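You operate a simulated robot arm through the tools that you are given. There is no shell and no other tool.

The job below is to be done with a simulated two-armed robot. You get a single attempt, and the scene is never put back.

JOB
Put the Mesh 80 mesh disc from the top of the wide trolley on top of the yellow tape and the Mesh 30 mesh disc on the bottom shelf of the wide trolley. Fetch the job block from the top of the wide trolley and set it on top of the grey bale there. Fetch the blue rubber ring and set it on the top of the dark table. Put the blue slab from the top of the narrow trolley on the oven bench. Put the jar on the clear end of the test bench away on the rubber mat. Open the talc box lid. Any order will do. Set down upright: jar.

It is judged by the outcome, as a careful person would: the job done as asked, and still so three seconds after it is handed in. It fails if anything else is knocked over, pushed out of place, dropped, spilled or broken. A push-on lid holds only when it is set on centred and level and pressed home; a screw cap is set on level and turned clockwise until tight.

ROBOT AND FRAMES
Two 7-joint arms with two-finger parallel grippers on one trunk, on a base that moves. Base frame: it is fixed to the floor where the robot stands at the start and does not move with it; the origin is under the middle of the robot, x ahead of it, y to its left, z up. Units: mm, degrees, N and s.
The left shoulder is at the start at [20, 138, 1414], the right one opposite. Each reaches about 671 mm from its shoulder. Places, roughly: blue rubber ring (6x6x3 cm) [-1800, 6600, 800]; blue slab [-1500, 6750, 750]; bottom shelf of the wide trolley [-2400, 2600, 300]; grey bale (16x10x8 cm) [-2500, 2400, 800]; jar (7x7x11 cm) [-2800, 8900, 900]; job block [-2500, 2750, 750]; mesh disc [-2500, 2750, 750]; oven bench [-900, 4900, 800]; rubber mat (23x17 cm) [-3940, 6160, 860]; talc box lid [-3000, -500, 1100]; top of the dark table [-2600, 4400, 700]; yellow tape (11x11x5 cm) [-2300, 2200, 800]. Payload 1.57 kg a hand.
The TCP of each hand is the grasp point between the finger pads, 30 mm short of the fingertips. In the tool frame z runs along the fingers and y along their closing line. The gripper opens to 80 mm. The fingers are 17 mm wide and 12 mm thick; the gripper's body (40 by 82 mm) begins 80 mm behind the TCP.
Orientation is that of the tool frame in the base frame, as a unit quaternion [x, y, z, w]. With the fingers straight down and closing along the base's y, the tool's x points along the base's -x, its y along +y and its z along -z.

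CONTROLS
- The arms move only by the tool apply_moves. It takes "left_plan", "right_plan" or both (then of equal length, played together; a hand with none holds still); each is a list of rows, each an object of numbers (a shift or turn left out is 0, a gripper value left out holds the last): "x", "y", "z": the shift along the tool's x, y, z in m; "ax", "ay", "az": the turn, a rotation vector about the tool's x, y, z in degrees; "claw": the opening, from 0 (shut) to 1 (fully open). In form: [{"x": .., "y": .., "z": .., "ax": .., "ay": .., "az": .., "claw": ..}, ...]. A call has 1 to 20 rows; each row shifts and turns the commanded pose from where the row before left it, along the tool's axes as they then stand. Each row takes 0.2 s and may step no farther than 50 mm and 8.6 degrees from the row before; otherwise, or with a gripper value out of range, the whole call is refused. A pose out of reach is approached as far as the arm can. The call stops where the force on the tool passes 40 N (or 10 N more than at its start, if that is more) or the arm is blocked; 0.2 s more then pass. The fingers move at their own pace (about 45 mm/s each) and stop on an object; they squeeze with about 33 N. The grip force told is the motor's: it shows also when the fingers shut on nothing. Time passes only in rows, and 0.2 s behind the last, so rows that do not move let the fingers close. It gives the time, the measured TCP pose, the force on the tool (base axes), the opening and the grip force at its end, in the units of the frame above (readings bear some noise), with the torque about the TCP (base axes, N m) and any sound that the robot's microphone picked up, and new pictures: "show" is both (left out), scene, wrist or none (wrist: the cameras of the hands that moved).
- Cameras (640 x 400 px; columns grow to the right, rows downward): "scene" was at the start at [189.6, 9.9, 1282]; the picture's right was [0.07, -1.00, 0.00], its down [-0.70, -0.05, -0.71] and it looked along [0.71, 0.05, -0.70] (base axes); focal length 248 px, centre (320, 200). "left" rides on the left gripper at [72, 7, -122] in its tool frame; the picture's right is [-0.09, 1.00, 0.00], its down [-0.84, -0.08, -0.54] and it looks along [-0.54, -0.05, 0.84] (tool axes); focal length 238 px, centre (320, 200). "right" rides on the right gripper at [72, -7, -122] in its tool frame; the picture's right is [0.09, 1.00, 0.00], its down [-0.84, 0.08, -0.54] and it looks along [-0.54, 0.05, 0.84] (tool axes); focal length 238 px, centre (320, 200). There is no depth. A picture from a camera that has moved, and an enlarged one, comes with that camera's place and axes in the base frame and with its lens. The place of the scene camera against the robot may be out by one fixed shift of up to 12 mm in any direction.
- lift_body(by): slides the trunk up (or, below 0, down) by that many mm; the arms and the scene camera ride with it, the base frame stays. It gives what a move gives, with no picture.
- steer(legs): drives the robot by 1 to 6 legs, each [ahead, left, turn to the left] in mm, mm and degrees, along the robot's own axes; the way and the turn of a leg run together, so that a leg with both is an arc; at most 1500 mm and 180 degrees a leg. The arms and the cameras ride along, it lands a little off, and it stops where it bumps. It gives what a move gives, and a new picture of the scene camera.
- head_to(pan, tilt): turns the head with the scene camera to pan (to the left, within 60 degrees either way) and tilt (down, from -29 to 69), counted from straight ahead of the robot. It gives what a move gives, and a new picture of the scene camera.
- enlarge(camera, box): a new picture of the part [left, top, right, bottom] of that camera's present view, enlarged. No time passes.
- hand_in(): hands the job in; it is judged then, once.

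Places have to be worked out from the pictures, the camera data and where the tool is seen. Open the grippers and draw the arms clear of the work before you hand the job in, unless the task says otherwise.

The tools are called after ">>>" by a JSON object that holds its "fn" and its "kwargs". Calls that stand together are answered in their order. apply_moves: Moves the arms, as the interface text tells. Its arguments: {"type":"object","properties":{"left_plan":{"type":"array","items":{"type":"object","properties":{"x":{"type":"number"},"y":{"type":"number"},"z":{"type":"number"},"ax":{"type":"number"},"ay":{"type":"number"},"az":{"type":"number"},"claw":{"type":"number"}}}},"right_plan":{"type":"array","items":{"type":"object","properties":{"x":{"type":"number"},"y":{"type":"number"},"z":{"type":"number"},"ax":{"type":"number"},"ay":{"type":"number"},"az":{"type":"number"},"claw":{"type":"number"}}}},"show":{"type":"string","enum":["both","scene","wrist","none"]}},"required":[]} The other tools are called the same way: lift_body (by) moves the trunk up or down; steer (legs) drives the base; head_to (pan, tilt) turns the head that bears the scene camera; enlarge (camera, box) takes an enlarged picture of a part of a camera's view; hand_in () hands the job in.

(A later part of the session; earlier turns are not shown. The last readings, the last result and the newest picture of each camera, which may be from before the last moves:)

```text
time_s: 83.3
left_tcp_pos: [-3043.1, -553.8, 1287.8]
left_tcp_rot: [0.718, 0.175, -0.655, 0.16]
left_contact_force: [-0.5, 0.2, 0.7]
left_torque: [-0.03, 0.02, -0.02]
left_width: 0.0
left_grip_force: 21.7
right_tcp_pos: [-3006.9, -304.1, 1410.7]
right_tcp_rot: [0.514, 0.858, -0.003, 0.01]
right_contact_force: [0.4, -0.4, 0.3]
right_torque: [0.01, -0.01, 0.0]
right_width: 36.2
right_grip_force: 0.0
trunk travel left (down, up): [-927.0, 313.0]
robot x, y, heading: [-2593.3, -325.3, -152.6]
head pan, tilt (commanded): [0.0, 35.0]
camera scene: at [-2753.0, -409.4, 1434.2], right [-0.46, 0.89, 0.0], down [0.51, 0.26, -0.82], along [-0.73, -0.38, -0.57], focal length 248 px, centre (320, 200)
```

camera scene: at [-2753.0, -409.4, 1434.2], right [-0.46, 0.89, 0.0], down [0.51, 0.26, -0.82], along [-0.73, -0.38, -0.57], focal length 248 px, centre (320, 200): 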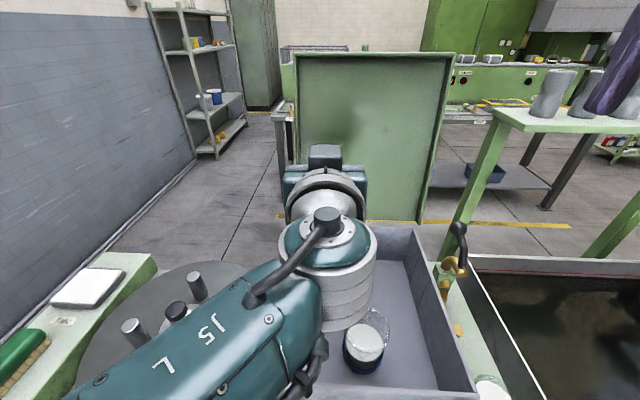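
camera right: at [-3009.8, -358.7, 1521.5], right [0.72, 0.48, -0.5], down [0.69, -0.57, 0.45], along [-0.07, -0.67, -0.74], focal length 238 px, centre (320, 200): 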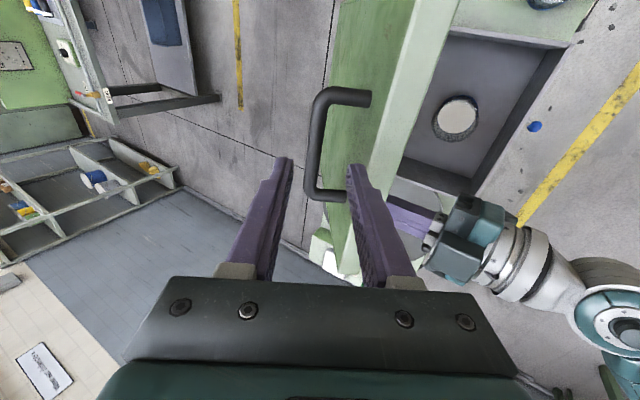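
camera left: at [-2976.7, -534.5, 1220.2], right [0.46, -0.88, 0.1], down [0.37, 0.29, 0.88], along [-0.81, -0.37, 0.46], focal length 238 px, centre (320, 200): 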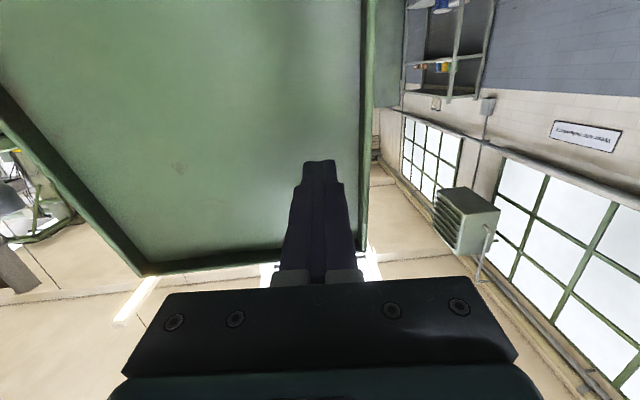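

The lid stays open past vertical with nothing touching it. I'll back the robot away with both hands well above the box.

>>> {"fn": "steer", "kwargs": {"legs": [[-450, 0, 0]]}}

```text
time_s: 86.1
left_tcp_pos: [-2632.0, -341.3, 1288.9]
left_tcp_rot: [0.717, 0.176, -0.655, 0.161]
left_contact_force: [0.0, -0.8, 0.4]
left_torque: [-0.02, 0.01, 0.01]
left_width: 0.0
left_grip_force: 22.0
right_tcp_pos: [-2596.9, -91.8, 1410.5]
right_tcp_rot: [0.514, 0.858, -0.004, 0.011]
right_contact_force: [-0.6, -0.2, -0.6]
right_torque: [-0.02, 0.01, -0.03]
right_width: 35.7
right_grip_force: 0.2
trunk travel left (down, up): [-927.0, 313.0]
robot x, y, heading: [-2183.5, -114.4, -152.6]
head pan, tilt (commanded): [0.0, 35.0]
camera scene: at [-2342.1, -196.8, 1434.3], right [-0.46, 0.89, 0.0], down [0.51, 0.26, -0.82], along [-0.73, -0.38, -0.57], focal length 248 px, centre (320, 200)
```

scene: 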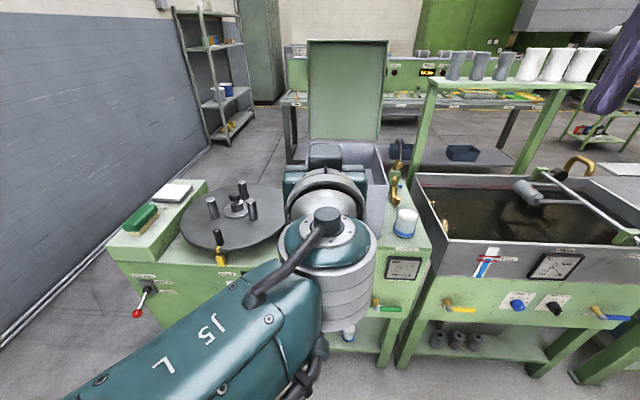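

Talc lid is done. Now I'll restore both arms to their neutral straight-down poses.

>>> {"fn": "apply_moves", "kwargs": {"left_plan": [{"y": 0.04}, {"y": 0.04}, {"y": 0.04}, {"x": 0.0013, "z": -0.0149, "ay": 8.5}, {"x": 0.0035, "z": -0.0146, "ay": 8.5}, {"x": 0.0056, "z": -0.0139, "ay": 8.5}, {"x": 0.0076, "z": -0.0129, "ay": 8.5}, {"x": 0.0094, "z": -0.0117, "ay": 8.5}, {"x": 0.0111, "z": -0.0101, "ay": 8.5}, {"x": 0.0124, "z": -0.0084, "ay": 8.5}, {"x": 0.0135, "z": -0.0065, "ay": 8.5}, {"x": 0.0143, "z": -0.0044, "ay": 8.5}, {"x": 0.0148, "z": 0.03, "ay": 8.5}, {"z": 0.04}], "right_plan": [{"az": 8.2}, {"az": 8.2}, {"az": 8.2}, {"az": 8.2}, {"az": 8.2}, {"az": 8.2}, {"az": 8.2}, {"az": 8.2}, {"az": 8.2}, {"az": 8.2}, {"az": 8.2}, {"y": 0.025, "z": 0.045, "x": 0.015}, {"y": 0.025, "z": 0.045, "x": 0.015}, {"y": 0.02, "z": 0.045, "x": 0.015, "claw": 1}], "show": "scene"}}

```text
refused: row 12 steps farther than a row can; nothing moved
```

A step was too long; same motion with shorter steps.

>>> {"fn": "apply_moves", "kwargs": {"left_plan": [{"y": 0.04}, {"y": 0.04}, {"y": 0.04}, {"x": 0.0013, "z": -0.0149, "ay": 8.5}, {"x": 0.0035, "z": -0.0146, "ay": 8.5}, {"x": 0.0056, "z": -0.0139, "ay": 8.5}, {"x": 0.0076, "z": -0.0129, "ay": 8.5}, {"x": 0.0094, "z": -0.0117, "ay": 8.5}, {"x": 0.0111, "z": -0.0101, "ay": 8.5}, {"x": 0.0124, "z": -0.0084, "ay": 8.5}, {"x": 0.0135, "z": -0.0065, "ay": 8.5}, {"x": 0.0143, "z": -0.0044, "ay": 8.5}, {"x": 0.0148, "z": 0.03, "ay": 8.5}, {"z": 0.04}], "right_plan": [{"az": 8.2}, {"az": 8.2}, {"az": 8.2}, {"az": 8.2}, {"az": 8.2}, {"az": 8.2}, {"az": 8.2}, {"az": 8.2}, {"az": 8.2}, {"az": 8.2}, {"az": 8.2}, {"y": 0.022, "z": 0.04, "x": 0.01}, {"y": 0.022, "z": 0.04, "x": 0.01}, {"y": 0.022, "z": 0.04, "x": 0.01, "claw": 1}], "show": "scene"}}

```text
time_s: 89.1
left_tcp_pos: [-2459.5, -395.4, 1199.0]
left_tcp_rot: [0.97, 0.244, 0.0, 0.003]
left_contact_force: [0.2, 0.0, 0.5]
left_torque: [-0.03, -0.01, 0.02]
left_width: 0.2
left_grip_force: 21.6
left hand out of reach, approached as far as the arm can: row 12
right_tcp_pos: [-2542.5, -135.9, 1289.4]
right_tcp_rot: [0.971, 0.241, 0.003, 0.01]
right_contact_force: [-0.7, 0.3, 0.4]
right_torque: [-0.01, 0.0, 0.02]
right_width: 70.0
right_grip_force: 0.1
trunk travel left (down, up): [-927.0, 313.0]
robot x, y, heading: [-2182.5, -113.7, -152.3]
head pan, tilt (commanded): [0.0, 35.0]
camera scene: at [-2342.1, -196.8, 1434.3], right [-0.46, 0.89, 0.0], down [0.51, 0.26, -0.82], along [-0.73, -0.38, -0.57], focal length 248 px, centre (320, 200)
```

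scene: 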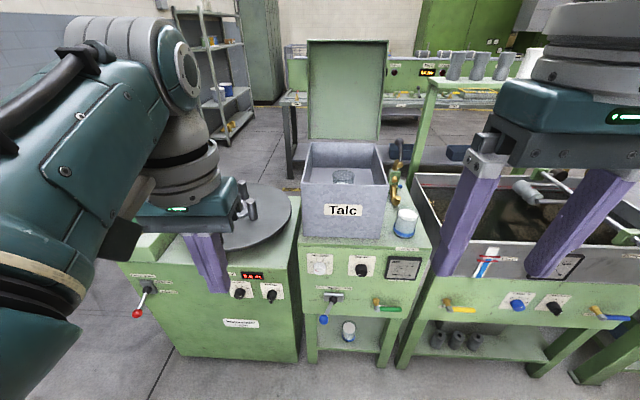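

Lid clearly open. I'll tuck the arms a bit, then turn right to look toward the wide trolley.

>>> {"fn": "apply_moves", "kwargs": {"left_plan": [{"x": 0.045, "claw": 1}, {"x": 0.045}, {}], "right_plan": [{"z": 0.045, "x": 0.02}, {"z": 0.045, "x": 0.02}, {}], "show": "none"}}

>>> {"fn": "steer", "kwargs": {"legs": [[0, 0, -110]]}}

>>> {"fn": "head_to", "kwargs": {"pan": 0, "tilt": 25}}

```text
time_s: 90.1
left_tcp_pos: [-2362.5, -388.6, 1193.4]
left_tcp_rot: [0.967, 0.247, 0.01, 0.056]
left_contact_force: [0.1, 0.4, 0.7]
left_torque: [-0.02, 0.01, 0.0]
left_width: 79.8
left_grip_force: 0.1
right_tcp_pos: [-2504.6, -121.2, 1199.5]
right_tcp_rot: [0.97, 0.242, 0.005, 0.009]
right_contact_force: [0.1, -0.2, 0.5]
right_torque: [0.01, -0.03, -0.04]
right_width: 80.1
right_grip_force: 0.0
trunk travel left (down, up): [-927.0, 313.0]
robot x, y, heading: [-2184.1, -114.3, -152.7]
head pan, tilt (commanded): [0.0, 35.0]
stopped in row 3 (left hand): the arm was blocked; the commanded pose is now the measured one
```

```text
time_s: 95.2
left_tcp_pos: [-2369.5, 153.2, 1193.8]
left_tcp_rot: [0.746, -0.664, -0.041, 0.038]
left_contact_force: [0.6, 0.3, -0.1]
left_torque: [0.01, -0.02, -0.03]
left_width: 80.0
left_grip_force: 0.0
right_tcp_pos: [-2069.5, 185.9, 1200.4]
right_tcp_rot: [0.743, -0.669, -0.005, 0.009]
right_contact_force: [0.2, 0.7, -0.6]
right_torque: [0.01, 0.01, -0.01]
right_width: 79.9
right_grip_force: 0.1
trunk travel left (down, up): [-927.0, 313.0]
robot x, y, heading: [-2185.0, -113.9, 95.5]
head pan, tilt (commanded): [0.0, 35.0]
camera scene: at [-2193.3, 77.0, 1434.3], right [1.0, 0.1, 0.0], down [0.05, -0.57, -0.82], along [-0.08, 0.82, -0.57], focal length 248 px, centre (320, 200)
```

scene: 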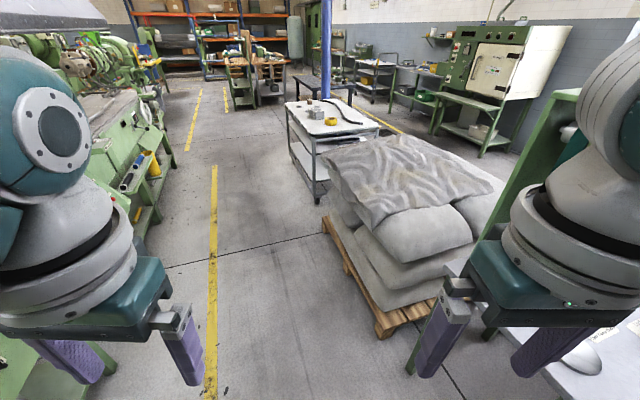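

```text
time_s: 95.9
left_tcp_pos: [-2371.5, 153.2, 1193.6]
left_tcp_rot: [0.745, -0.664, -0.041, 0.041]
left_contact_force: [0.3, 0.5, 0.0]
left_torque: [0.03, 0.0, -0.01]
left_width: 80.0
left_grip_force: 0.1
right_tcp_pos: [-2069.9, 185.5, 1200.4]
right_tcp_rot: [0.743, -0.669, -0.005, 0.008]
right_contact_force: [-0.2, -0.3, 0.0]
right_torque: [-0.02, 0.02, 0.02]
right_width: 79.8
right_grip_force: 0.1
trunk travel left (down, up): [-927.0, 313.0]
robot x, y, heading: [-2183.1, -112.4, 95.6]
head pan, tilt (commanded): [0.0, 25.0]
camera scene: at [-2193.6, 81.0, 1450.0], right [1.0, 0.1, 0.0], down [0.04, -0.42, -0.91], along [-0.09, 0.9, -0.42], focal length 248 px, centre (320, 200)
```

scene: 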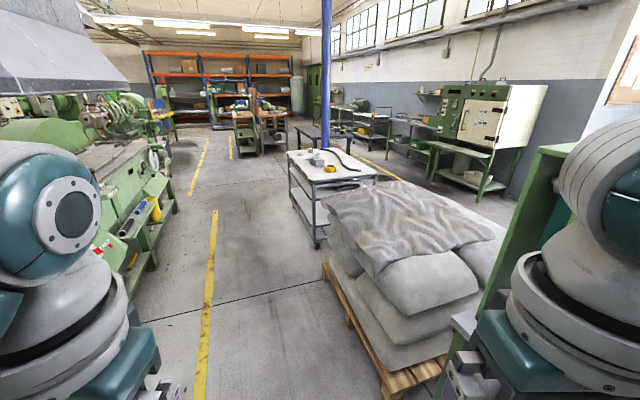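

The room's long aisle runs at heading ~115°, with the wide trolley on its right at about n=2.9–3.9 m. I'll drive up the aisle beside the trolley.

>>> {"fn": "steer", "kwargs": {"legs": [[0, 0, 20], [1200, -190, 0], [1150, 0, 0]]}}

>>> {"fn": "head_to", "kwargs": {"pan": -55, "tilt": 35}}

```text
time_s: 108.8
left_tcp_pos: [-3323.5, 2290.1, 1193.4]
left_tcp_rot: [0.852, -0.52, -0.033, 0.047]
left_contact_force: [-0.2, -0.6, 0.0]
left_torque: [0.0, -0.03, 0.01]
left_width: 79.9
left_grip_force: 0.1
right_tcp_pos: [-3051.9, 2425.9, 1200.2]
right_tcp_rot: [0.851, -0.525, -0.003, 0.009]
right_contact_force: [-0.7, -0.8, 0.6]
right_torque: [0.02, -0.03, 0.0]
right_width: 79.9
right_grip_force: 0.1
trunk travel left (down, up): [-927.0, 313.0]
robot x, y, heading: [-3052.9, 2102.7, 116.2]
head pan, tilt (commanded): [0.0, 25.0]
camera scene: at [-3130.0, 2282.0, 1450.0], right [0.9, 0.44, 0.0], down [0.19, -0.38, -0.91], along [-0.4, 0.81, -0.42], focal length 248 px, centre (320, 200)
```

scene: 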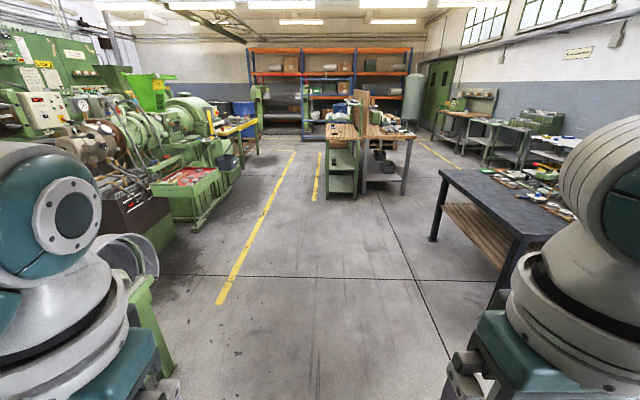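

```text
time_s: 110.0
left_tcp_pos: [-3324.5, 2289.2, 1193.1]
left_tcp_rot: [0.852, -0.52, -0.034, 0.046]
left_contact_force: [0.1, 0.1, 0.0]
left_torque: [0.03, -0.02, -0.01]
left_width: 80.2
left_grip_force: 0.0
right_tcp_pos: [-3052.7, 2425.7, 1199.3]
right_tcp_rot: [0.85, -0.526, -0.004, 0.008]
right_contact_force: [-0.5, -0.1, 0.0]
right_torque: [-0.02, 0.02, 0.0]
right_width: 80.0
right_grip_force: 0.0
trunk travel left (down, up): [-927.0, 313.0]
robot x, y, heading: [-3052.3, 2107.3, 116.2]
head pan, tilt (commanded): [-55.0, 35.0]
camera scene: at [-3046.9, 2276.4, 1434.3], right [0.88, -0.48, 0.0], down [-0.28, -0.5, -0.82], along [0.4, 0.72, -0.57], focal length 248 px, centre (320, 200)
```

scene: 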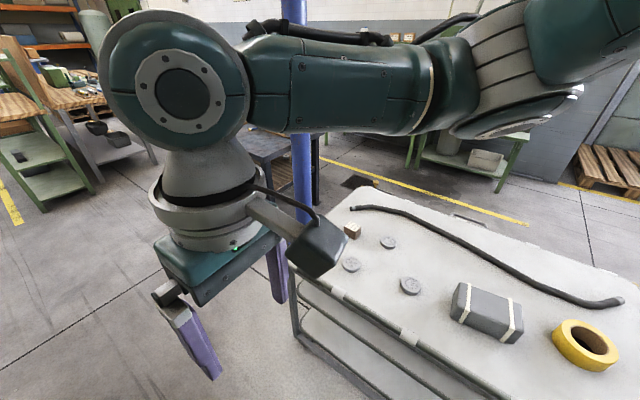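

The job block, three mesh discs, the bale and the tape are visible on the trolley. Turn right to face the trolley squarely.

>>> {"fn": "steer", "kwargs": {"legs": [[0, 0, -90.5]]}}

>>> {"fn": "head_to", "kwargs": {"pan": 0, "tilt": 40}}

```text
time_s: 114.2
left_tcp_pos: [-2876.5, 2379.7, 1194.1]
left_tcp_rot: [-0.247, 0.967, 0.056, -0.01]
left_contact_force: [-0.6, -0.1, 0.2]
left_torque: [-0.01, 0.05, 0.0]
left_width: 80.0
left_grip_force: 0.0
right_tcp_pos: [-2733.3, 2112.2, 1200.9]
right_tcp_rot: [-0.241, 0.97, 0.009, -0.004]
right_contact_force: [-0.1, -0.2, 0.4]
right_torque: [-0.01, 0.0, 0.0]
right_width: 80.0
right_grip_force: 0.0
trunk travel left (down, up): [-927.0, 313.0]
robot x, y, heading: [-3059.4, 2108.1, 27.3]
head pan, tilt (commanded): [-55.0, 35.0]
camera scene: at [-2878.9, 2114.8, 1434.3], right [-0.46, -0.89, 0.0], down [-0.51, 0.27, -0.82], along [0.73, -0.38, -0.57], focal length 248 px, centre (320, 200)
```

scene: 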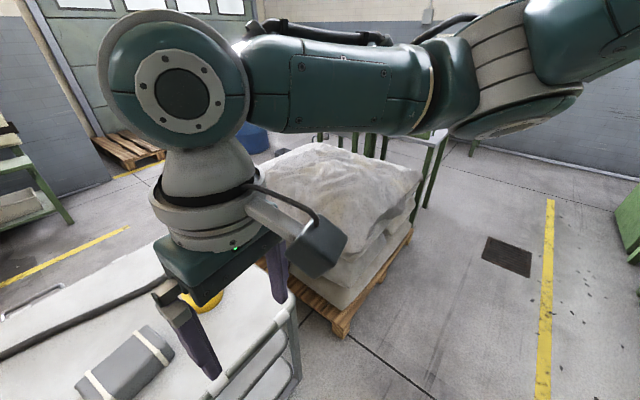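

```text
time_s: 115.4
left_tcp_pos: [-2876.7, 2380.3, 1193.5]
left_tcp_rot: [-0.246, 0.967, 0.058, -0.011]
left_contact_force: [0.1, 0.1, -1.2]
left_torque: [-0.03, -0.01, 0.0]
left_width: 80.1
left_grip_force: 0.0
right_tcp_pos: [-2734.2, 2112.4, 1200.3]
right_tcp_rot: [-0.241, 0.97, 0.009, -0.004]
right_contact_force: [-0.2, -0.4, -0.1]
right_torque: [-0.01, 0.01, -0.04]
right_width: 80.1
right_grip_force: 0.0
trunk travel left (down, up): [-927.0, 313.0]
robot x, y, heading: [-3053.9, 2104.3, 27.5]
head pan, tilt (commanded): [0.0, 40.0]
camera scene: at [-2881.5, 2194.6, 1426.7], right [0.46, -0.89, 0.0], down [-0.57, -0.3, -0.77], along [0.68, 0.35, -0.64], focal length 248 px, centre (320, 200)
```

scene: 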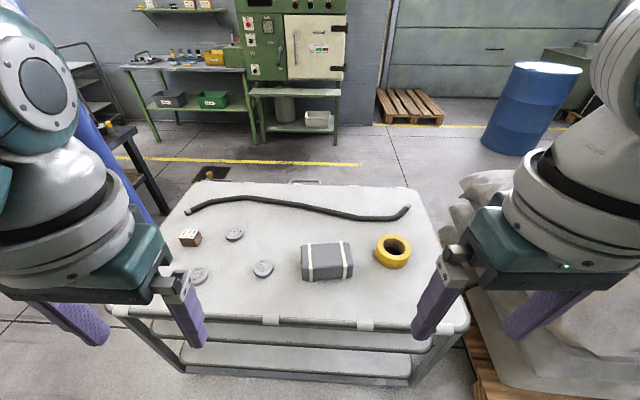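

Facing the trolley. Zoom in to read the mesh discs and to see the layout.

>>> {"fn": "enlarge", "kwargs": {"camera": "scene", "box": [160, 210, 300, 300]}}

>>> {"fn": "enlarge", "kwargs": {"camera": "scene", "box": [280, 210, 460, 320]}}

>>> {"fn": "enlarge", "kwargs": {"camera": "scene", "box": [100, 290, 500, 400]}}

```text
4.44 times, centred on (230, 255) of scene
camera zoom: at [-2881.5, 2194.6, 1426.7], right [0.46, -0.89, 0.0], down [-0.57, -0.3, -0.77], along [0.68, 0.35, -0.64], focal length 1102 px, centre (720, -44)
```

zoom: 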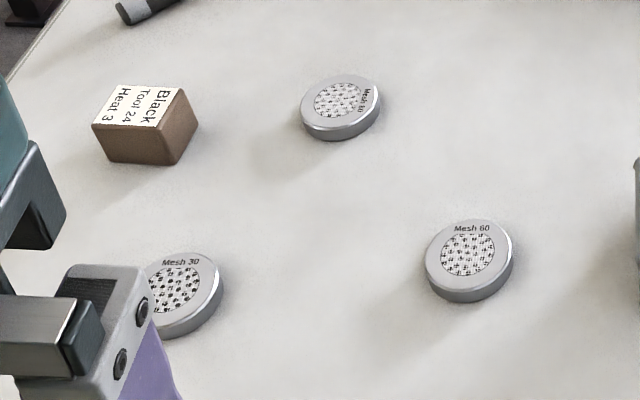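

```text
3.56 times, centred on (370, 265) of scene
camera zoom: at [-2881.5, 2194.6, 1426.7], right [0.46, -0.89, 0.0], down [-0.57, -0.3, -0.77], along [0.68, 0.35, -0.64], focal length 882 px, centre (142, -31)
```

zoom: 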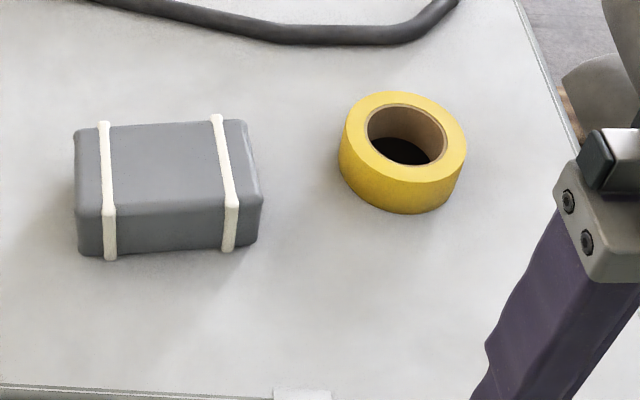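

```text
1.60 times, centred on (300, 345) of scene
camera zoom: at [-2881.5, 2194.6, 1426.7], right [0.46, -0.89, 0.0], down [-0.57, -0.3, -0.77], along [0.68, 0.35, -0.64], focal length 397 px, centre (352, -32)
```

zoom: 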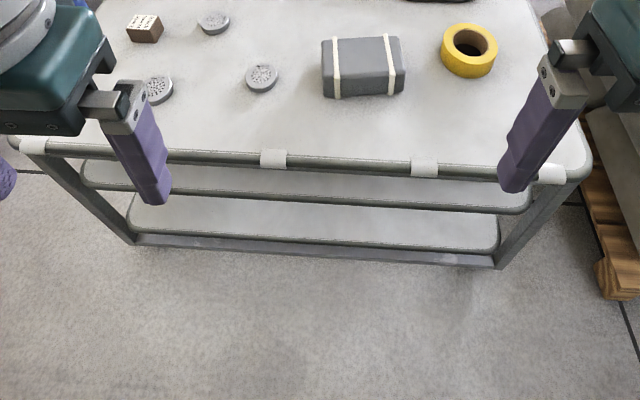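

I estimate (base frame): tape (-2331,2218), bale (-2477,2384), Mesh 60 (-2566,2557), Mesh 80? (-2496,2739), Mesh 30 (-2676,2716), block (-2583,2852). I'll align with the trolley, shift left and move closer.

>>> {"fn": "steer", "kwargs": {"legs": [[0, 0, -2.5], [0, 170, 0], [190, 0, 0]]}}

>>> {"fn": "lift_body", "kwargs": {"by": -200}}

>>> {"fn": "head_to", "kwargs": {"pan": 15, "tilt": 45}}

```text
time_s: 118.5
left_tcp_pos: [-2764.2, 2613.8, 1193.7]
left_tcp_rot: [-0.225, 0.973, 0.058, -0.008]
left_contact_force: [-0.3, 0.2, 0.3]
left_torque: [0.02, 0.0, -0.03]
left_width: 80.0
left_grip_force: 0.1
right_tcp_pos: [-2633.6, 2339.8, 1200.3]
right_tcp_rot: [-0.22, 0.976, 0.008, -0.004]
right_contact_force: [-0.2, 0.5, 0.4]
right_torque: [0.0, 0.02, 0.02]
right_width: 80.0
right_grip_force: 0.1
trunk travel left (down, up): [-927.0, 313.0]
robot x, y, heading: [-2955.7, 2349.0, 24.8]
head pan, tilt (commanded): [0.0, 40.0]
camera scene: at [-2777.5, 2429.4, 1426.7], right [0.42, -0.91, 0.0], down [-0.58, -0.27, -0.77], along [0.7, 0.32, -0.64], focal length 248 px, centre (320, 200)
```

scene: 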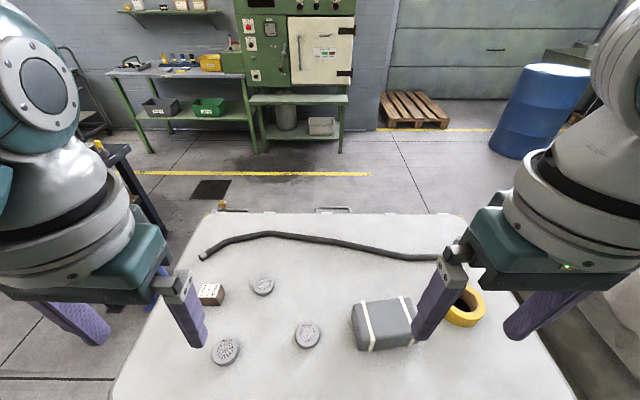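

```text
time_s: 120.7
left_tcp_pos: [-2764.4, 2614.3, 993.0]
left_tcp_rot: [-0.225, 0.973, 0.058, -0.009]
left_contact_force: [-0.2, -0.1, 0.1]
left_torque: [0.0, 0.0, 0.01]
left_width: 80.2
left_grip_force: 0.1
right_tcp_pos: [-2633.7, 2341.3, 1001.1]
right_tcp_rot: [-0.22, 0.975, 0.009, -0.005]
right_contact_force: [0.1, 0.2, -0.4]
right_torque: [-0.01, 0.02, -0.01]
right_width: 80.0
right_grip_force: 0.1
trunk travel left (down, up): [-727.0, 513.0]
robot x, y, heading: [-2953.2, 2346.1, 24.6]
head pan, tilt (commanded): [0.0, 40.0]
```

```text
time_s: 121.4
left_tcp_pos: [-2764.8, 2614.4, 993.3]
left_tcp_rot: [-0.225, 0.973, 0.058, -0.009]
left_contact_force: [-0.3, 0.5, 0.2]
left_torque: [0.0, -0.02, 0.0]
left_width: 80.0
left_grip_force: 0.0
right_tcp_pos: [-2633.9, 2340.3, 1001.0]
right_tcp_rot: [-0.22, 0.975, 0.009, -0.005]
right_contact_force: [0.6, -1.0, 0.4]
right_torque: [0.02, 0.02, 0.03]
right_width: 80.0
right_grip_force: 0.1
trunk travel left (down, up): [-727.0, 513.0]
robot x, y, heading: [-2955.4, 2351.0, 24.7]
head pan, tilt (commanded): [15.0, 45.0]
camera scene: at [-2792.2, 2445.8, 1219.5], right [0.64, -0.77, 0.0], down [-0.54, -0.45, -0.71], along [0.54, 0.45, -0.71], focal length 248 px, centre (320, 200)
```

scene: 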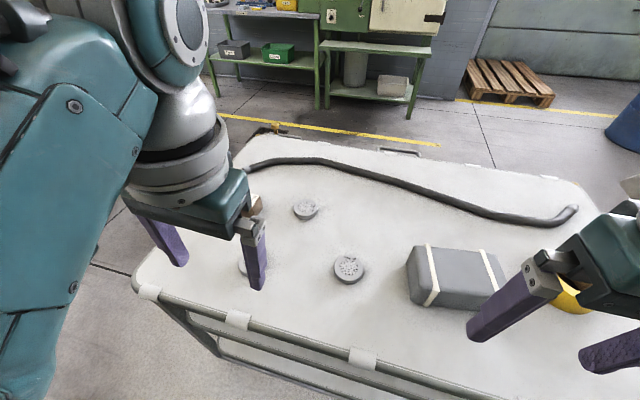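

Positions agree between views. I'll move 30 mm closer and lower the trunk 170 mm, raising the hands correspondingly afterwards.

>>> {"fn": "apply_moves", "kwargs": {"left_plan": [{"z": -0.045, "ax": 6.7}, {"z": -0.045}], "right_plan": [{"z": -0.045}, {"z": -0.045}], "show": "none"}}

>>> {"fn": "steer", "kwargs": {"legs": [[30, 0, 0]]}}

>>> {"fn": "lift_body", "kwargs": {"by": -170}}

```text
time_s: 122.2
left_tcp_pos: [-2760.8, 2658.0, 1006.4]
left_tcp_rot: [-0.232, 0.971, 0.051, -0.006]
left_contact_force: [-1.0, -0.8, 0.4]
left_torque: [-0.01, 0.0, -0.04]
left_width: 80.0
left_grip_force: 0.1
left hand out of reach, approached as far as the arm can: row 1, 2
right_tcp_pos: [-2633.8, 2338.5, 1090.0]
right_tcp_rot: [-0.22, 0.975, 0.008, -0.004]
right_contact_force: [0.5, 1.1, -0.5]
right_torque: [-0.03, -0.01, 0.01]
right_width: 79.8
right_grip_force: 0.1
trunk travel left (down, up): [-727.0, 513.0]
robot x, y, heading: [-2954.4, 2344.1, 24.8]
head pan, tilt (commanded): [15.0, 45.0]
stopped in row 2 (left hand): the arm was blocked; the commanded pose is now the measured one
```

```text
time_s: 123.1
left_tcp_pos: [-2733.1, 2669.3, 1006.0]
left_tcp_rot: [-0.231, 0.972, 0.051, -0.007]
left_contact_force: [-0.2, 0.3, 0.0]
left_torque: [-0.02, 0.02, 0.0]
left_width: 79.9
left_grip_force: 0.1
right_tcp_pos: [-2606.6, 2350.5, 1089.0]
right_tcp_rot: [-0.219, 0.976, 0.009, -0.004]
right_contact_force: [-0.9, -0.5, -0.5]
right_torque: [0.0, 0.01, -0.04]
right_width: 80.0
right_grip_force: 0.1
trunk travel left (down, up): [-727.0, 513.0]
robot x, y, heading: [-2925.7, 2359.2, 24.9]
head pan, tilt (commanded): [15.0, 45.0]
camera scene: at [-2764.5, 2458.5, 1219.4], right [0.64, -0.77, 0.0], down [-0.54, -0.45, -0.71], along [0.54, 0.45, -0.71], focal length 248 px, centre (320, 200)
```

scene: 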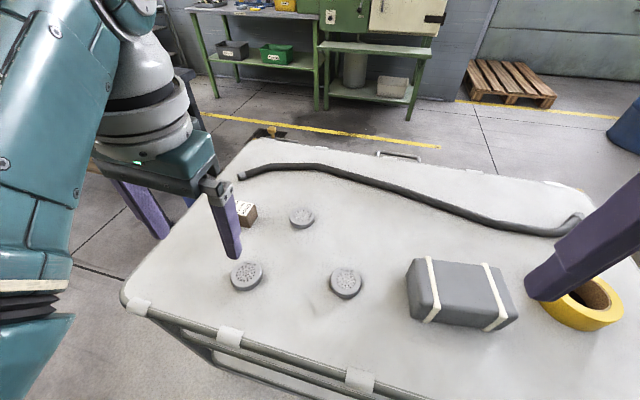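

```text
time_s: 125.0
left_tcp_pos: [-2734.4, 2668.7, 836.3]
left_tcp_rot: [-0.232, 0.971, 0.051, -0.007]
left_contact_force: [-0.1, 0.1, 0.4]
left_torque: [-0.02, -0.04, 0.02]
left_width: 79.8
left_grip_force: 0.1
right_tcp_pos: [-2605.5, 2351.0, 919.8]
right_tcp_rot: [-0.219, 0.976, 0.008, -0.005]
right_contact_force: [0.2, 0.0, 0.3]
right_torque: [0.0, 0.0, 0.0]
right_width: 79.8
right_grip_force: 0.1
trunk travel left (down, up): [-557.0, 683.0]
robot x, y, heading: [-2925.0, 2358.8, 24.6]
head pan, tilt (commanded): [15.0, 45.0]
```

The left arm seems stuck in a poor posture (blocked when retracting). Let me look at it.

>>> {"fn": "head_to", "kwargs": {"pan": 60, "tilt": 15}}

>>> {"fn": "head_to", "kwargs": {"pan": -60, "tilt": 15}}

```text
time_s: 126.1
left_tcp_pos: [-2733.3, 2670.7, 836.1]
left_tcp_rot: [-0.233, 0.971, 0.051, -0.006]
left_contact_force: [-0.4, -0.2, 1.4]
left_torque: [-0.01, 0.0, -0.01]
left_width: 80.1
left_grip_force: 0.2
right_tcp_pos: [-2606.9, 2351.2, 919.5]
right_tcp_rot: [-0.218, 0.976, 0.01, -0.004]
right_contact_force: [-0.5, 0.2, 0.4]
right_torque: [0.05, 0.0, 0.0]
right_width: 80.0
right_grip_force: 0.1
trunk travel left (down, up): [-557.0, 683.0]
robot x, y, heading: [-2923.1, 2358.1, 25.0]
head pan, tilt (commanded): [60.0, 15.0]
camera scene: at [-2818.5, 2499.5, 1096.2], right [1.0, -0.09, 0.0], down [-0.02, -0.26, -0.97], along [0.09, 0.96, -0.26], focal length 248 px, centre (320, 200)
```

scene: 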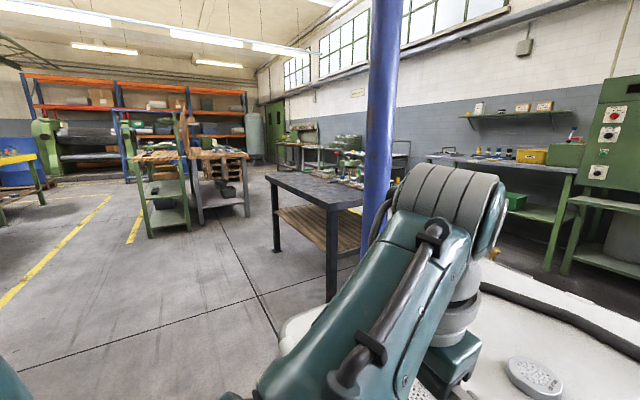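

```text
time_s: 128.1
left_tcp_pos: [-2734.2, 2669.8, 837.2]
left_tcp_rot: [-0.232, 0.971, 0.052, -0.007]
left_contact_force: [0.1, -0.3, -0.6]
left_torque: [0.0, 0.03, 0.04]
left_width: 80.2
left_grip_force: 0.0
right_tcp_pos: [-2606.0, 2351.0, 919.8]
right_tcp_rot: [-0.219, 0.976, 0.009, -0.004]
right_contact_force: [0.4, -0.3, 0.4]
right_torque: [0.03, 0.0, 0.0]
right_width: 79.8
right_grip_force: 0.2
trunk travel left (down, up): [-557.0, 683.0]
robot x, y, heading: [-2922.0, 2362.4, 24.9]
head pan, tilt (commanded): [-60.0, 15.0]
camera scene: at [-2750.6, 2352.7, 1096.3], right [-0.58, -0.82, 0.0], down [-0.21, 0.15, -0.97], along [0.79, -0.56, -0.26], focal length 248 px, centre (320, 200)
```

scene: 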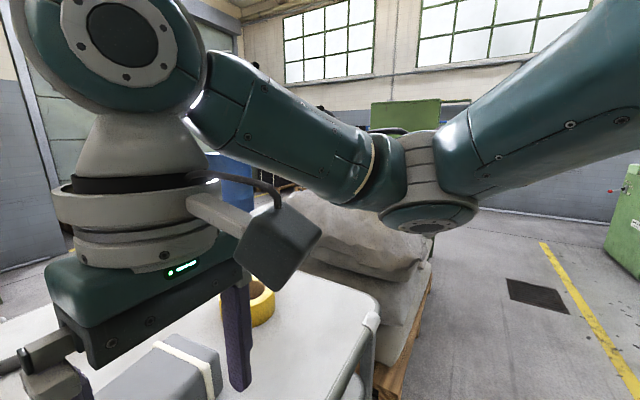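

The right arm is in a good elbow-out posture, but the left arm is elbow-down. I'll back off 300 mm and try to restore the left arm by swinging its wrist outward (az +90 and back).

>>> {"fn": "steer", "kwargs": {"legs": [[-300, 0, 0]]}}

>>> {"fn": "apply_moves", "kwargs": {"left_plan": [{"x": -0.03, "ax": 6}, {"x": -0.03}, {"x": -0.03, "az": 8.2}, {"az": 8.2}, {"az": 8.2}, {"az": 8.2}, {"az": 8.2}, {"az": 8.2}, {"az": 8.2}, {"az": 8.2}, {"az": 8.2}, {"az": 8.2}, {"az": 8.2}, {}], "show": "both"}}

>>> {"fn": "head_to", "kwargs": {"pan": 60, "tilt": 15}}

```text
time_s: 130.2
left_tcp_pos: [-3000.5, 2545.4, 835.8]
left_tcp_rot: [-0.228, 0.972, 0.051, -0.007]
left_contact_force: [0.2, 1.3, -0.2]
left_torque: [0.0, -0.03, -0.06]
left_width: 79.8
left_grip_force: 0.0
right_tcp_pos: [-2873.9, 2225.7, 919.3]
right_tcp_rot: [-0.215, 0.976, 0.009, -0.004]
right_contact_force: [0.8, -0.1, 0.4]
right_torque: [0.0, 0.0, -0.02]
right_width: 80.0
right_grip_force: 0.0
trunk travel left (down, up): [-557.0, 683.0]
robot x, y, heading: [-3193.8, 2238.9, 24.4]
head pan, tilt (commanded): [-60.0, 15.0]
camera scene: at [-3018.9, 2228.6, 1096.2], right [-0.58, -0.81, 0.0], down [-0.21, 0.15, -0.97], along [0.79, -0.56, -0.26], focal length 248 px, centre (320, 200)
```

scene: 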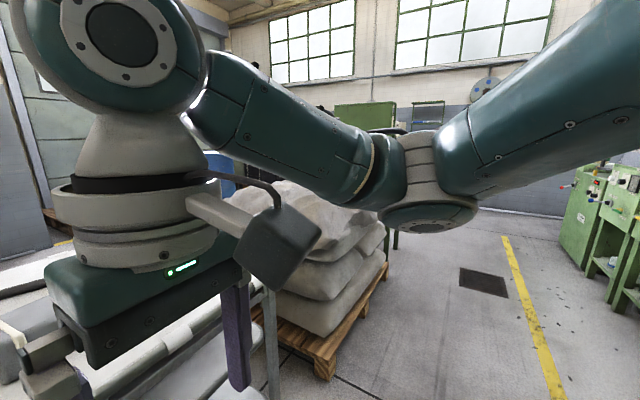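

```text
time_s: 133.2
left_tcp_pos: [-2916.6, 2585.7, 837.7]
left_tcp_rot: [0.529, 0.849, 0.004, 0.003]
left_contact_force: [-0.2, -0.1, -0.2]
left_torque: [-0.01, 0.0, -0.01]
left_width: 80.2
left_grip_force: 0.0
right_tcp_pos: [-2874.6, 2225.8, 919.2]
right_tcp_rot: [-0.215, 0.977, 0.009, -0.004]
right_contact_force: [-0.6, 0.7, 1.2]
right_torque: [0.0, -0.01, 0.02]
right_width: 80.1
right_grip_force: 0.1
trunk travel left (down, up): [-557.0, 683.0]
robot x, y, heading: [-3193.3, 2236.1, 24.5]
head pan, tilt (commanded): [-60.0, 15.0]
camera scene: at [-3018.8, 2228.7, 1096.3], right [-0.58, -0.81, 0.0], down [-0.21, 0.15, -0.97], along [0.79, -0.56, -0.26], focal length 248 px, centre (320, 200)
camera left: at [-2944.6, 2653.8, 959.7], right [0.93, 0.36, 0.01], down [0.29, -0.79, 0.54], along [0.2, -0.5, -0.84], focal length 238 px, centre (320, 200)
```

scene: 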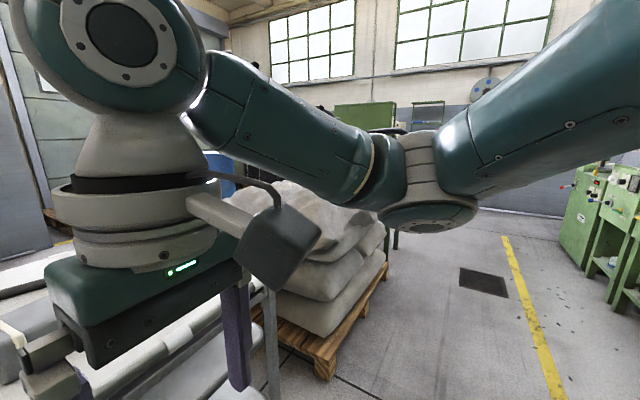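
left: 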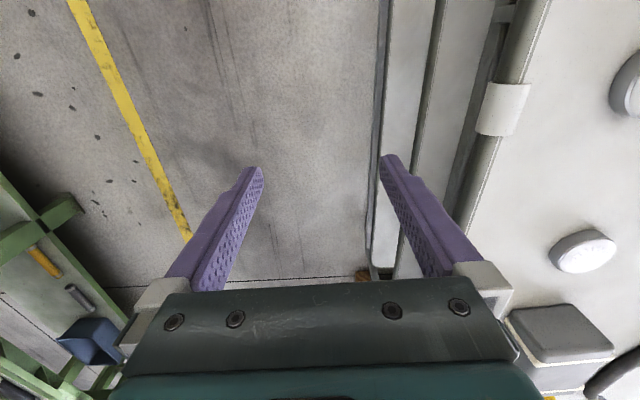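

```text
time_s: 135.2
left_tcp_pos: [-2917.8, 2587.1, 838.7]
left_tcp_rot: [0.529, 0.849, 0.004, 0.004]
left_contact_force: [-0.3, -0.5, -0.2]
left_torque: [0.04, 0.0, 0.0]
left_width: 79.9
left_grip_force: 0.0
right_tcp_pos: [-2875.3, 2225.9, 919.3]
right_tcp_rot: [-0.215, 0.977, 0.008, -0.005]
right_contact_force: [-1.1, 0.6, 0.0]
right_torque: [-0.03, 0.0, 0.03]
right_width: 80.0
right_grip_force: 0.0
trunk travel left (down, up): [-557.0, 683.0]
robot x, y, heading: [-3191.2, 2237.9, 24.6]
head pan, tilt (commanded): [60.0, 15.0]
camera scene: at [-3085.5, 2376.0, 1096.3], right [1.0, -0.1, 0.0], down [-0.03, -0.26, -0.97], along [0.09, 0.96, -0.26], focal length 248 px, centre (320, 200)
```

scene: 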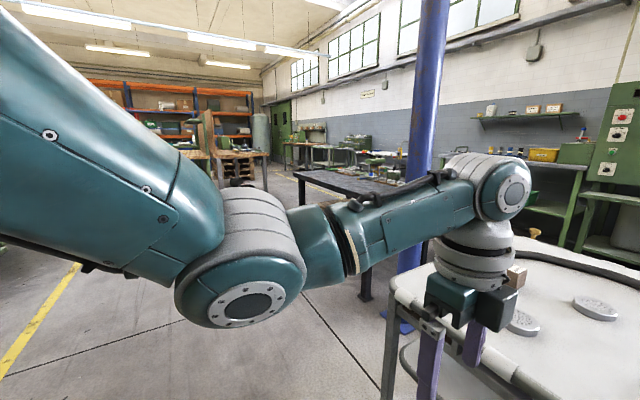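

That restored the left arm to an elbow-out posture. Now twist back to neutral.

>>> {"fn": "apply_moves", "kwargs": {"left_plan": [{"az": -8.2, "x": 0.01}, {"az": -8.2}, {"az": -8.2}, {"az": -8.2}, {"az": -8.2}, {"az": -8.2}, {"az": -8.2}, {"az": -8.2}, {"az": -8.2}, {"az": -8.2}, {"az": -8.2}, {}], "show": "scene"}}

```text
time_s: 137.8
left_tcp_pos: [-2924.0, 2595.0, 837.3]
left_tcp_rot: [-0.23, 0.973, -0.001, 0.005]
left_contact_force: [-0.7, 0.6, -0.7]
left_torque: [0.03, -0.02, 0.0]
left_width: 79.7
left_grip_force: 0.0
right_tcp_pos: [-2875.0, 2226.7, 920.4]
right_tcp_rot: [-0.215, 0.977, 0.008, -0.005]
right_contact_force: [0.4, 0.7, 1.0]
right_torque: [0.0, 0.04, -0.05]
right_width: 80.0
right_grip_force: 0.0
trunk travel left (down, up): [-557.0, 683.0]
robot x, y, heading: [-3194.6, 2238.6, 24.4]
head pan, tilt (commanded): [60.0, 15.0]
camera scene: at [-3085.6, 2376.0, 1096.3], right [1.0, -0.1, 0.0], down [-0.03, -0.26, -0.97], along [0.09, 0.96, -0.26], focal length 248 px, centre (320, 200)
```

scene: 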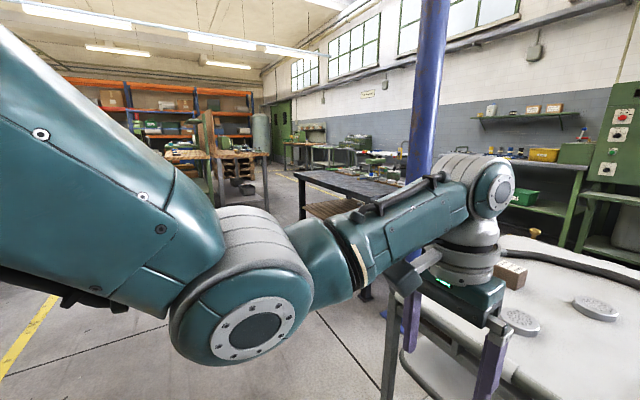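

Both arms are fine now. Raise the left hand a little and drive back to the trolley.

>>> {"fn": "apply_moves", "kwargs": {"left_plan": [{"z": -0.03, "x": 0.03}, {"z": -0.03, "x": 0.03}, {}], "show": "none"}}

>>> {"fn": "steer", "kwargs": {"legs": [[290, 0, 0]]}}

>>> {"fn": "head_to", "kwargs": {"pan": 15, "tilt": 45}}

```text
time_s: 138.6
left_tcp_pos: [-2978.0, 2567.4, 896.9]
left_tcp_rot: [-0.228, 0.974, 0.001, 0.005]
left_contact_force: [0.7, -0.4, 0.1]
left_torque: [0.0, 0.0, 0.01]
left_width: 80.1
left_grip_force: 0.0
right_tcp_pos: [-2873.8, 2225.4, 919.3]
right_tcp_rot: [-0.215, 0.977, 0.01, -0.005]
right_contact_force: [-0.2, -0.6, -0.4]
right_torque: [-0.03, 0.0, -0.01]
right_width: 79.8
right_grip_force: 0.0
trunk travel left (down, up): [-557.0, 683.0]
robot x, y, heading: [-3198.7, 2238.4, 24.5]
head pan, tilt (commanded): [60.0, 15.0]
```

```text
time_s: 140.6
left_tcp_pos: [-2711.8, 2686.6, 897.1]
left_tcp_rot: [-0.228, 0.974, 0.0, 0.005]
left_contact_force: [-0.3, -0.3, -0.1]
left_torque: [0.01, 0.01, 0.0]
left_width: 79.8
left_grip_force: 0.0
right_tcp_pos: [-2608.5, 2345.1, 920.0]
right_tcp_rot: [-0.215, 0.977, 0.009, -0.005]
right_contact_force: [-0.1, 1.2, -0.3]
right_torque: [0.0, -0.04, -0.01]
right_width: 80.0
right_grip_force: 0.0
trunk travel left (down, up): [-557.0, 683.0]
robot x, y, heading: [-2924.3, 2358.3, 24.4]
head pan, tilt (commanded): [60.0, 15.0]
camera scene: at [-2820.1, 2496.3, 1096.3], right [1.0, -0.1, 0.0], down [-0.03, -0.26, -0.97], along [0.09, 0.96, -0.26], focal length 248 px, centre (320, 200)
```

scene: 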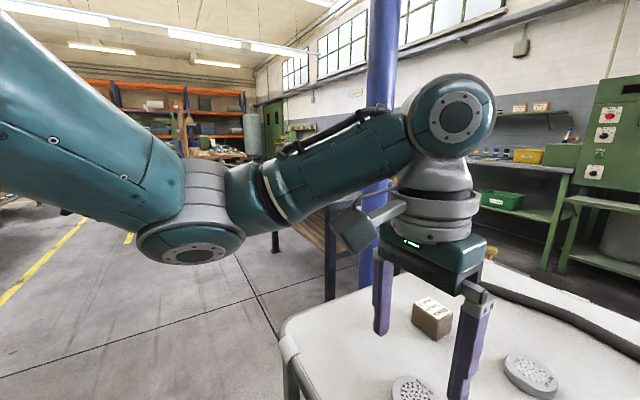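

```text
time_s: 141.7
left_tcp_pos: [-2713.1, 2687.5, 896.0]
left_tcp_rot: [-0.228, 0.974, 0.0, 0.005]
left_contact_force: [0.0, 0.0, -0.8]
left_torque: [0.02, 0.03, -0.01]
left_width: 80.1
left_grip_force: 0.0
right_tcp_pos: [-2608.0, 2345.7, 919.9]
right_tcp_rot: [-0.216, 0.976, 0.008, -0.005]
right_contact_force: [-0.7, -0.8, -0.8]
right_torque: [0.01, 0.01, 0.03]
right_width: 80.2
right_grip_force: 0.1
trunk travel left (down, up): [-557.0, 683.0]
robot x, y, heading: [-2926.6, 2356.0, 24.4]
head pan, tilt (commanded): [15.0, 45.0]
camera scene: at [-2766.6, 2454.9, 1049.5], right [0.64, -0.77, 0.0], down [-0.55, -0.45, -0.71], along [0.55, 0.45, -0.71], focal length 248 px, centre (320, 200)
```

scene: 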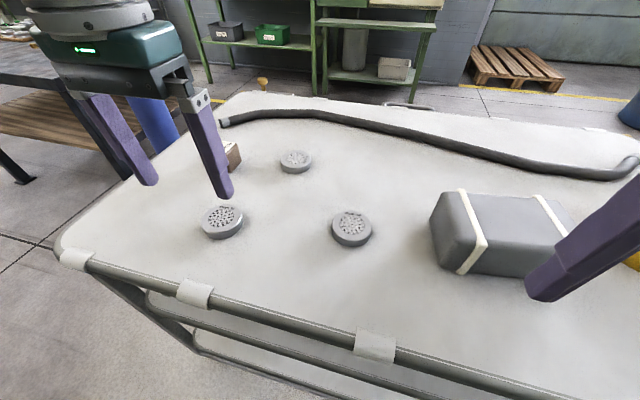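

Check the label on the far disc.

>>> {"fn": "enlarge", "kwargs": {"camera": "scene", "box": [270, 140, 330, 180]}}

>>> {"fn": "enlarge", "kwargs": {"camera": "scene", "box": [190, 190, 390, 260]}}

```text
10.00 times, centred on (300, 160) of scene
camera zoom: at [-2766.6, 2454.9, 1049.5], right [0.64, -0.77, 0.0], down [-0.55, -0.45, -0.71], along [0.55, 0.45, -0.71], focal length 2479 px, centre (520, 600)
```

zoom: 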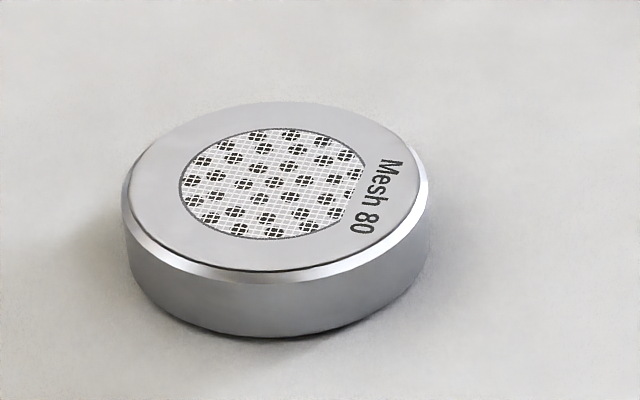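

```text
3.20 times, centred on (290, 225) of scene
camera zoom: at [-2766.6, 2454.9, 1049.5], right [0.64, -0.77, 0.0], down [-0.55, -0.45, -0.71], along [0.55, 0.45, -0.71], focal length 793 px, centre (416, 120)
```

zoom: 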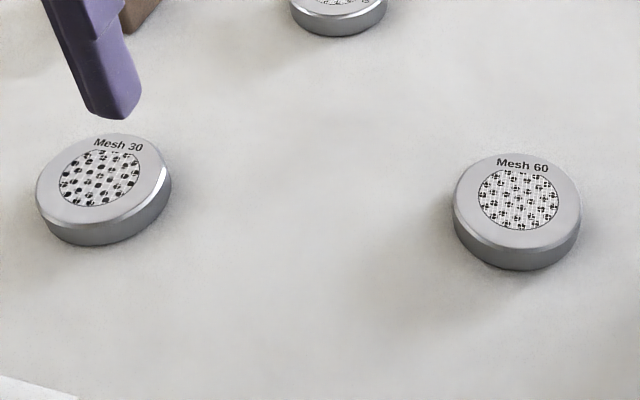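

The far disc is Mesh 80. I'll lower the trunk 60 mm more, then bring the left hand in pitched 45° forward above and short of it.

>>> {"fn": "lift_body", "kwargs": {"by": -60}}

>>> {"fn": "apply_moves", "kwargs": {"left_plan": [{"x": -0.02, "y": -0.0065, "ay": -7.5, "claw": 1}, {"x": -0.0198, "z": 0.0026, "y": -0.0065, "ay": -7.5}, {"x": -0.0193, "z": 0.0052, "y": -0.0065, "ay": -7.5}, {"x": -0.0185, "z": 0.0077, "y": -0.0065, "ay": -7.5}, {"x": -0.0173, "z": 0.01, "y": -0.0065, "ay": -7.5}, {"x": -0.0159, "z": 0.0122, "y": -0.0065, "ay": -7.5}, {"x": -0.0184, "z": 0.0382}, {}], "show": "both"}}

```text
time_s: 142.7
left_tcp_pos: [-2712.0, 2687.8, 837.3]
left_tcp_rot: [-0.229, 0.973, 0.0, 0.006]
left_contact_force: [0.1, 0.1, -0.5]
left_torque: [-0.01, -0.01, 0.01]
left_width: 79.9
left_grip_force: 0.0
right_tcp_pos: [-2608.4, 2346.4, 858.9]
right_tcp_rot: [-0.217, 0.976, 0.008, -0.004]
right_contact_force: [0.2, 0.0, 0.2]
right_torque: [-0.01, -0.01, -0.01]
right_width: 80.0
right_grip_force: 0.0
trunk travel left (down, up): [-497.0, 743.0]
robot x, y, heading: [-2929.0, 2359.9, 24.6]
head pan, tilt (commanded): [15.0, 45.0]
```

```text
time_s: 144.5
left_tcp_pos: [-2551.8, 2722.3, 824.2]
left_tcp_rot: [-0.211, 0.897, 0.089, 0.378]
left_contact_force: [0.6, -0.4, -0.2]
left_torque: [0.03, -0.01, 0.0]
left_width: 80.1
left_grip_force: 0.1
right_tcp_pos: [-2610.4, 2345.4, 860.2]
right_tcp_rot: [-0.216, 0.976, 0.008, -0.005]
right_contact_force: [-0.7, -0.5, -0.4]
right_torque: [0.01, 0.03, 0.01]
right_width: 80.1
right_grip_force: 0.1
trunk travel left (down, up): [-497.0, 743.0]
robot x, y, heading: [-2929.3, 2358.2, 24.2]
head pan, tilt (commanded): [15.0, 45.0]
camera scene: at [-2766.8, 2454.9, 989.4], right [0.63, -0.77, 0.0], down [-0.55, -0.45, -0.71], along [0.55, 0.45, -0.71], focal length 248 px, centre (320, 200)
camera left: at [-2676.7, 2667.0, 856.9], right [-0.39, 0.92, 0.07], down [0.21, 0.02, 0.98], along [0.9, 0.39, -0.2], focal length 238 px, centre (320, 200)
```

scene: 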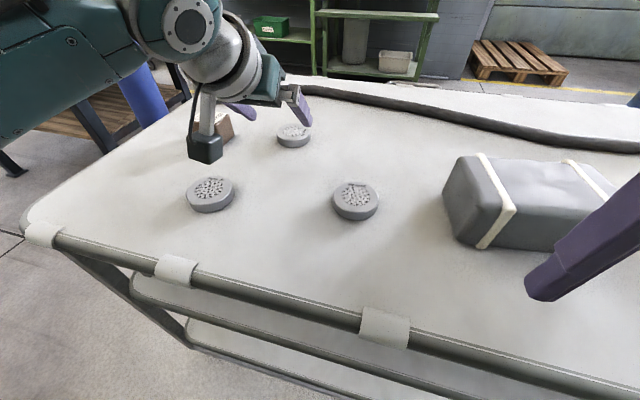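
left: 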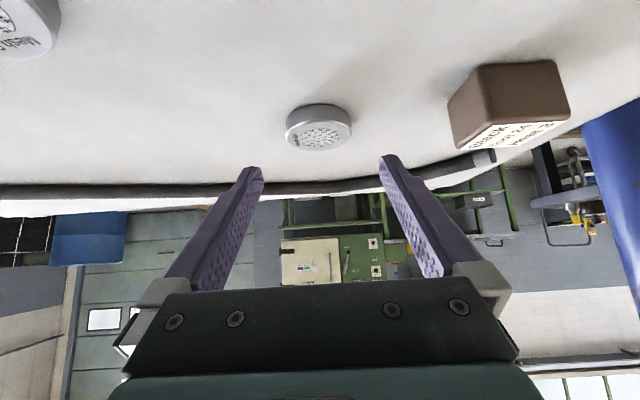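

The disc is centred between the fingers in the (inverted) wrist view; my estimate of the table top is ~745 mm. Approach 50 mm along the fingers and check.

>>> {"fn": "apply_moves", "kwargs": {"left_plan": [{"z": 0.025}, {"z": 0.025}, {}], "show": "both"}}

```text
time_s: 145.3
left_tcp_pos: [-2517.2, 2737.9, 789.8]
left_tcp_rot: [-0.21, 0.897, 0.088, 0.378]
left_contact_force: [-0.1, 0.4, 0.3]
left_torque: [0.03, 0.01, 0.03]
left_width: 80.3
left_grip_force: 0.0
right_tcp_pos: [-2607.7, 2346.1, 858.7]
right_tcp_rot: [-0.216, 0.976, 0.009, -0.005]
right_contact_force: [0.5, 0.1, 0.3]
right_torque: [0.01, -0.01, -0.02]
right_width: 80.0
right_grip_force: 0.1
trunk travel left (down, up): [-497.0, 743.0]
robot x, y, heading: [-2929.8, 2358.0, 24.5]
head pan, tilt (commanded): [15.0, 45.0]
camera scene: at [-2766.6, 2454.9, 989.4], right [0.63, -0.77, 0.0], down [-0.55, -0.45, -0.71], along [0.55, 0.45, -0.71], focal length 248 px, centre (320, 200)
camera left: at [-2643.1, 2684.3, 823.3], right [-0.39, 0.92, 0.07], down [0.21, 0.02, 0.98], along [0.9, 0.39, -0.2], focal length 238 px, centre (320, 200)
```

scene: 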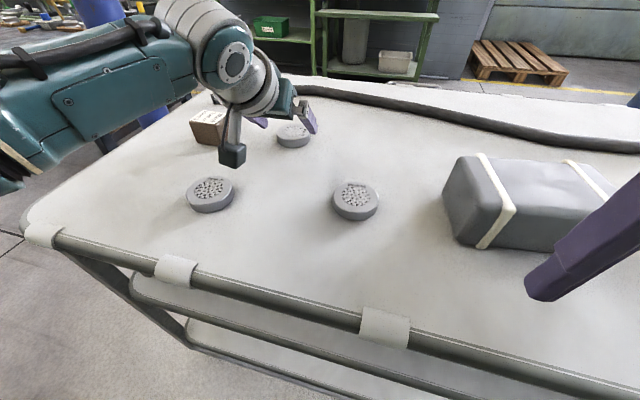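
left: 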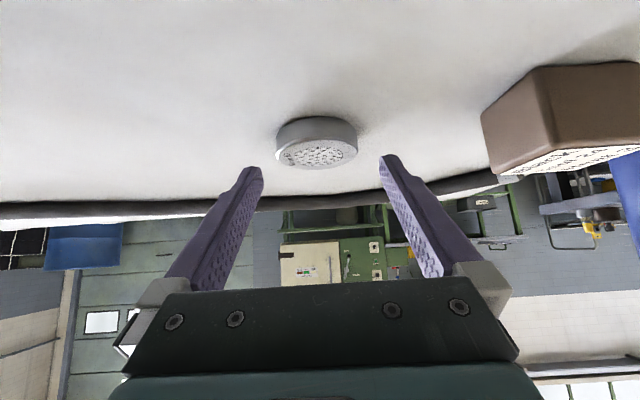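

By its apparent size the disc's top is at about z 757 and its centre (-2494, 2749). Move the last bit down and forward.

>>> {"fn": "apply_moves", "kwargs": {"left_plan": [{"z": 0.012, "x": 0.002}, {"z": 0.008, "x": 0.003}, {}], "show": "wrist"}}

```text
time_s: 146.1
left_tcp_pos: [-2509.1, 2745.2, 772.3]
left_tcp_rot: [-0.211, 0.897, 0.088, 0.378]
left_contact_force: [0.2, -0.3, 0.8]
left_torque: [-0.02, -0.01, -0.01]
left_width: 80.1
left_grip_force: 0.1
right_tcp_pos: [-2609.7, 2346.0, 859.4]
right_tcp_rot: [-0.216, 0.976, 0.009, -0.004]
right_contact_force: [-0.2, 0.1, 0.1]
right_torque: [0.0, 0.04, -0.04]
right_width: 79.9
right_grip_force: 0.0
trunk travel left (down, up): [-497.0, 743.0]
robot x, y, heading: [-2929.5, 2360.9, 24.5]
head pan, tilt (commanded): [15.0, 45.0]
camera left: at [-2634.9, 2691.2, 805.5], right [-0.39, 0.92, 0.06], down [0.21, 0.02, 0.98], along [0.9, 0.39, -0.2], focal length 238 px, centre (320, 200)
```

left: 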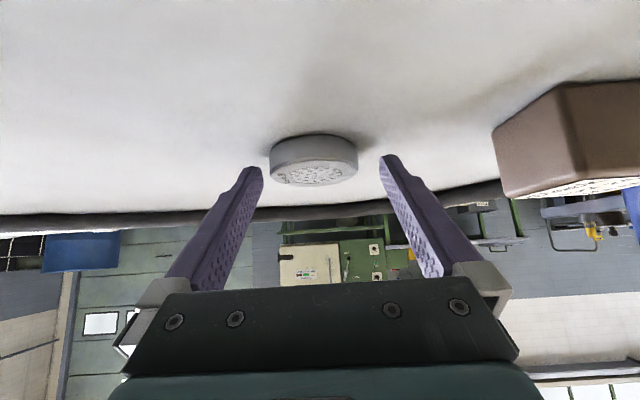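

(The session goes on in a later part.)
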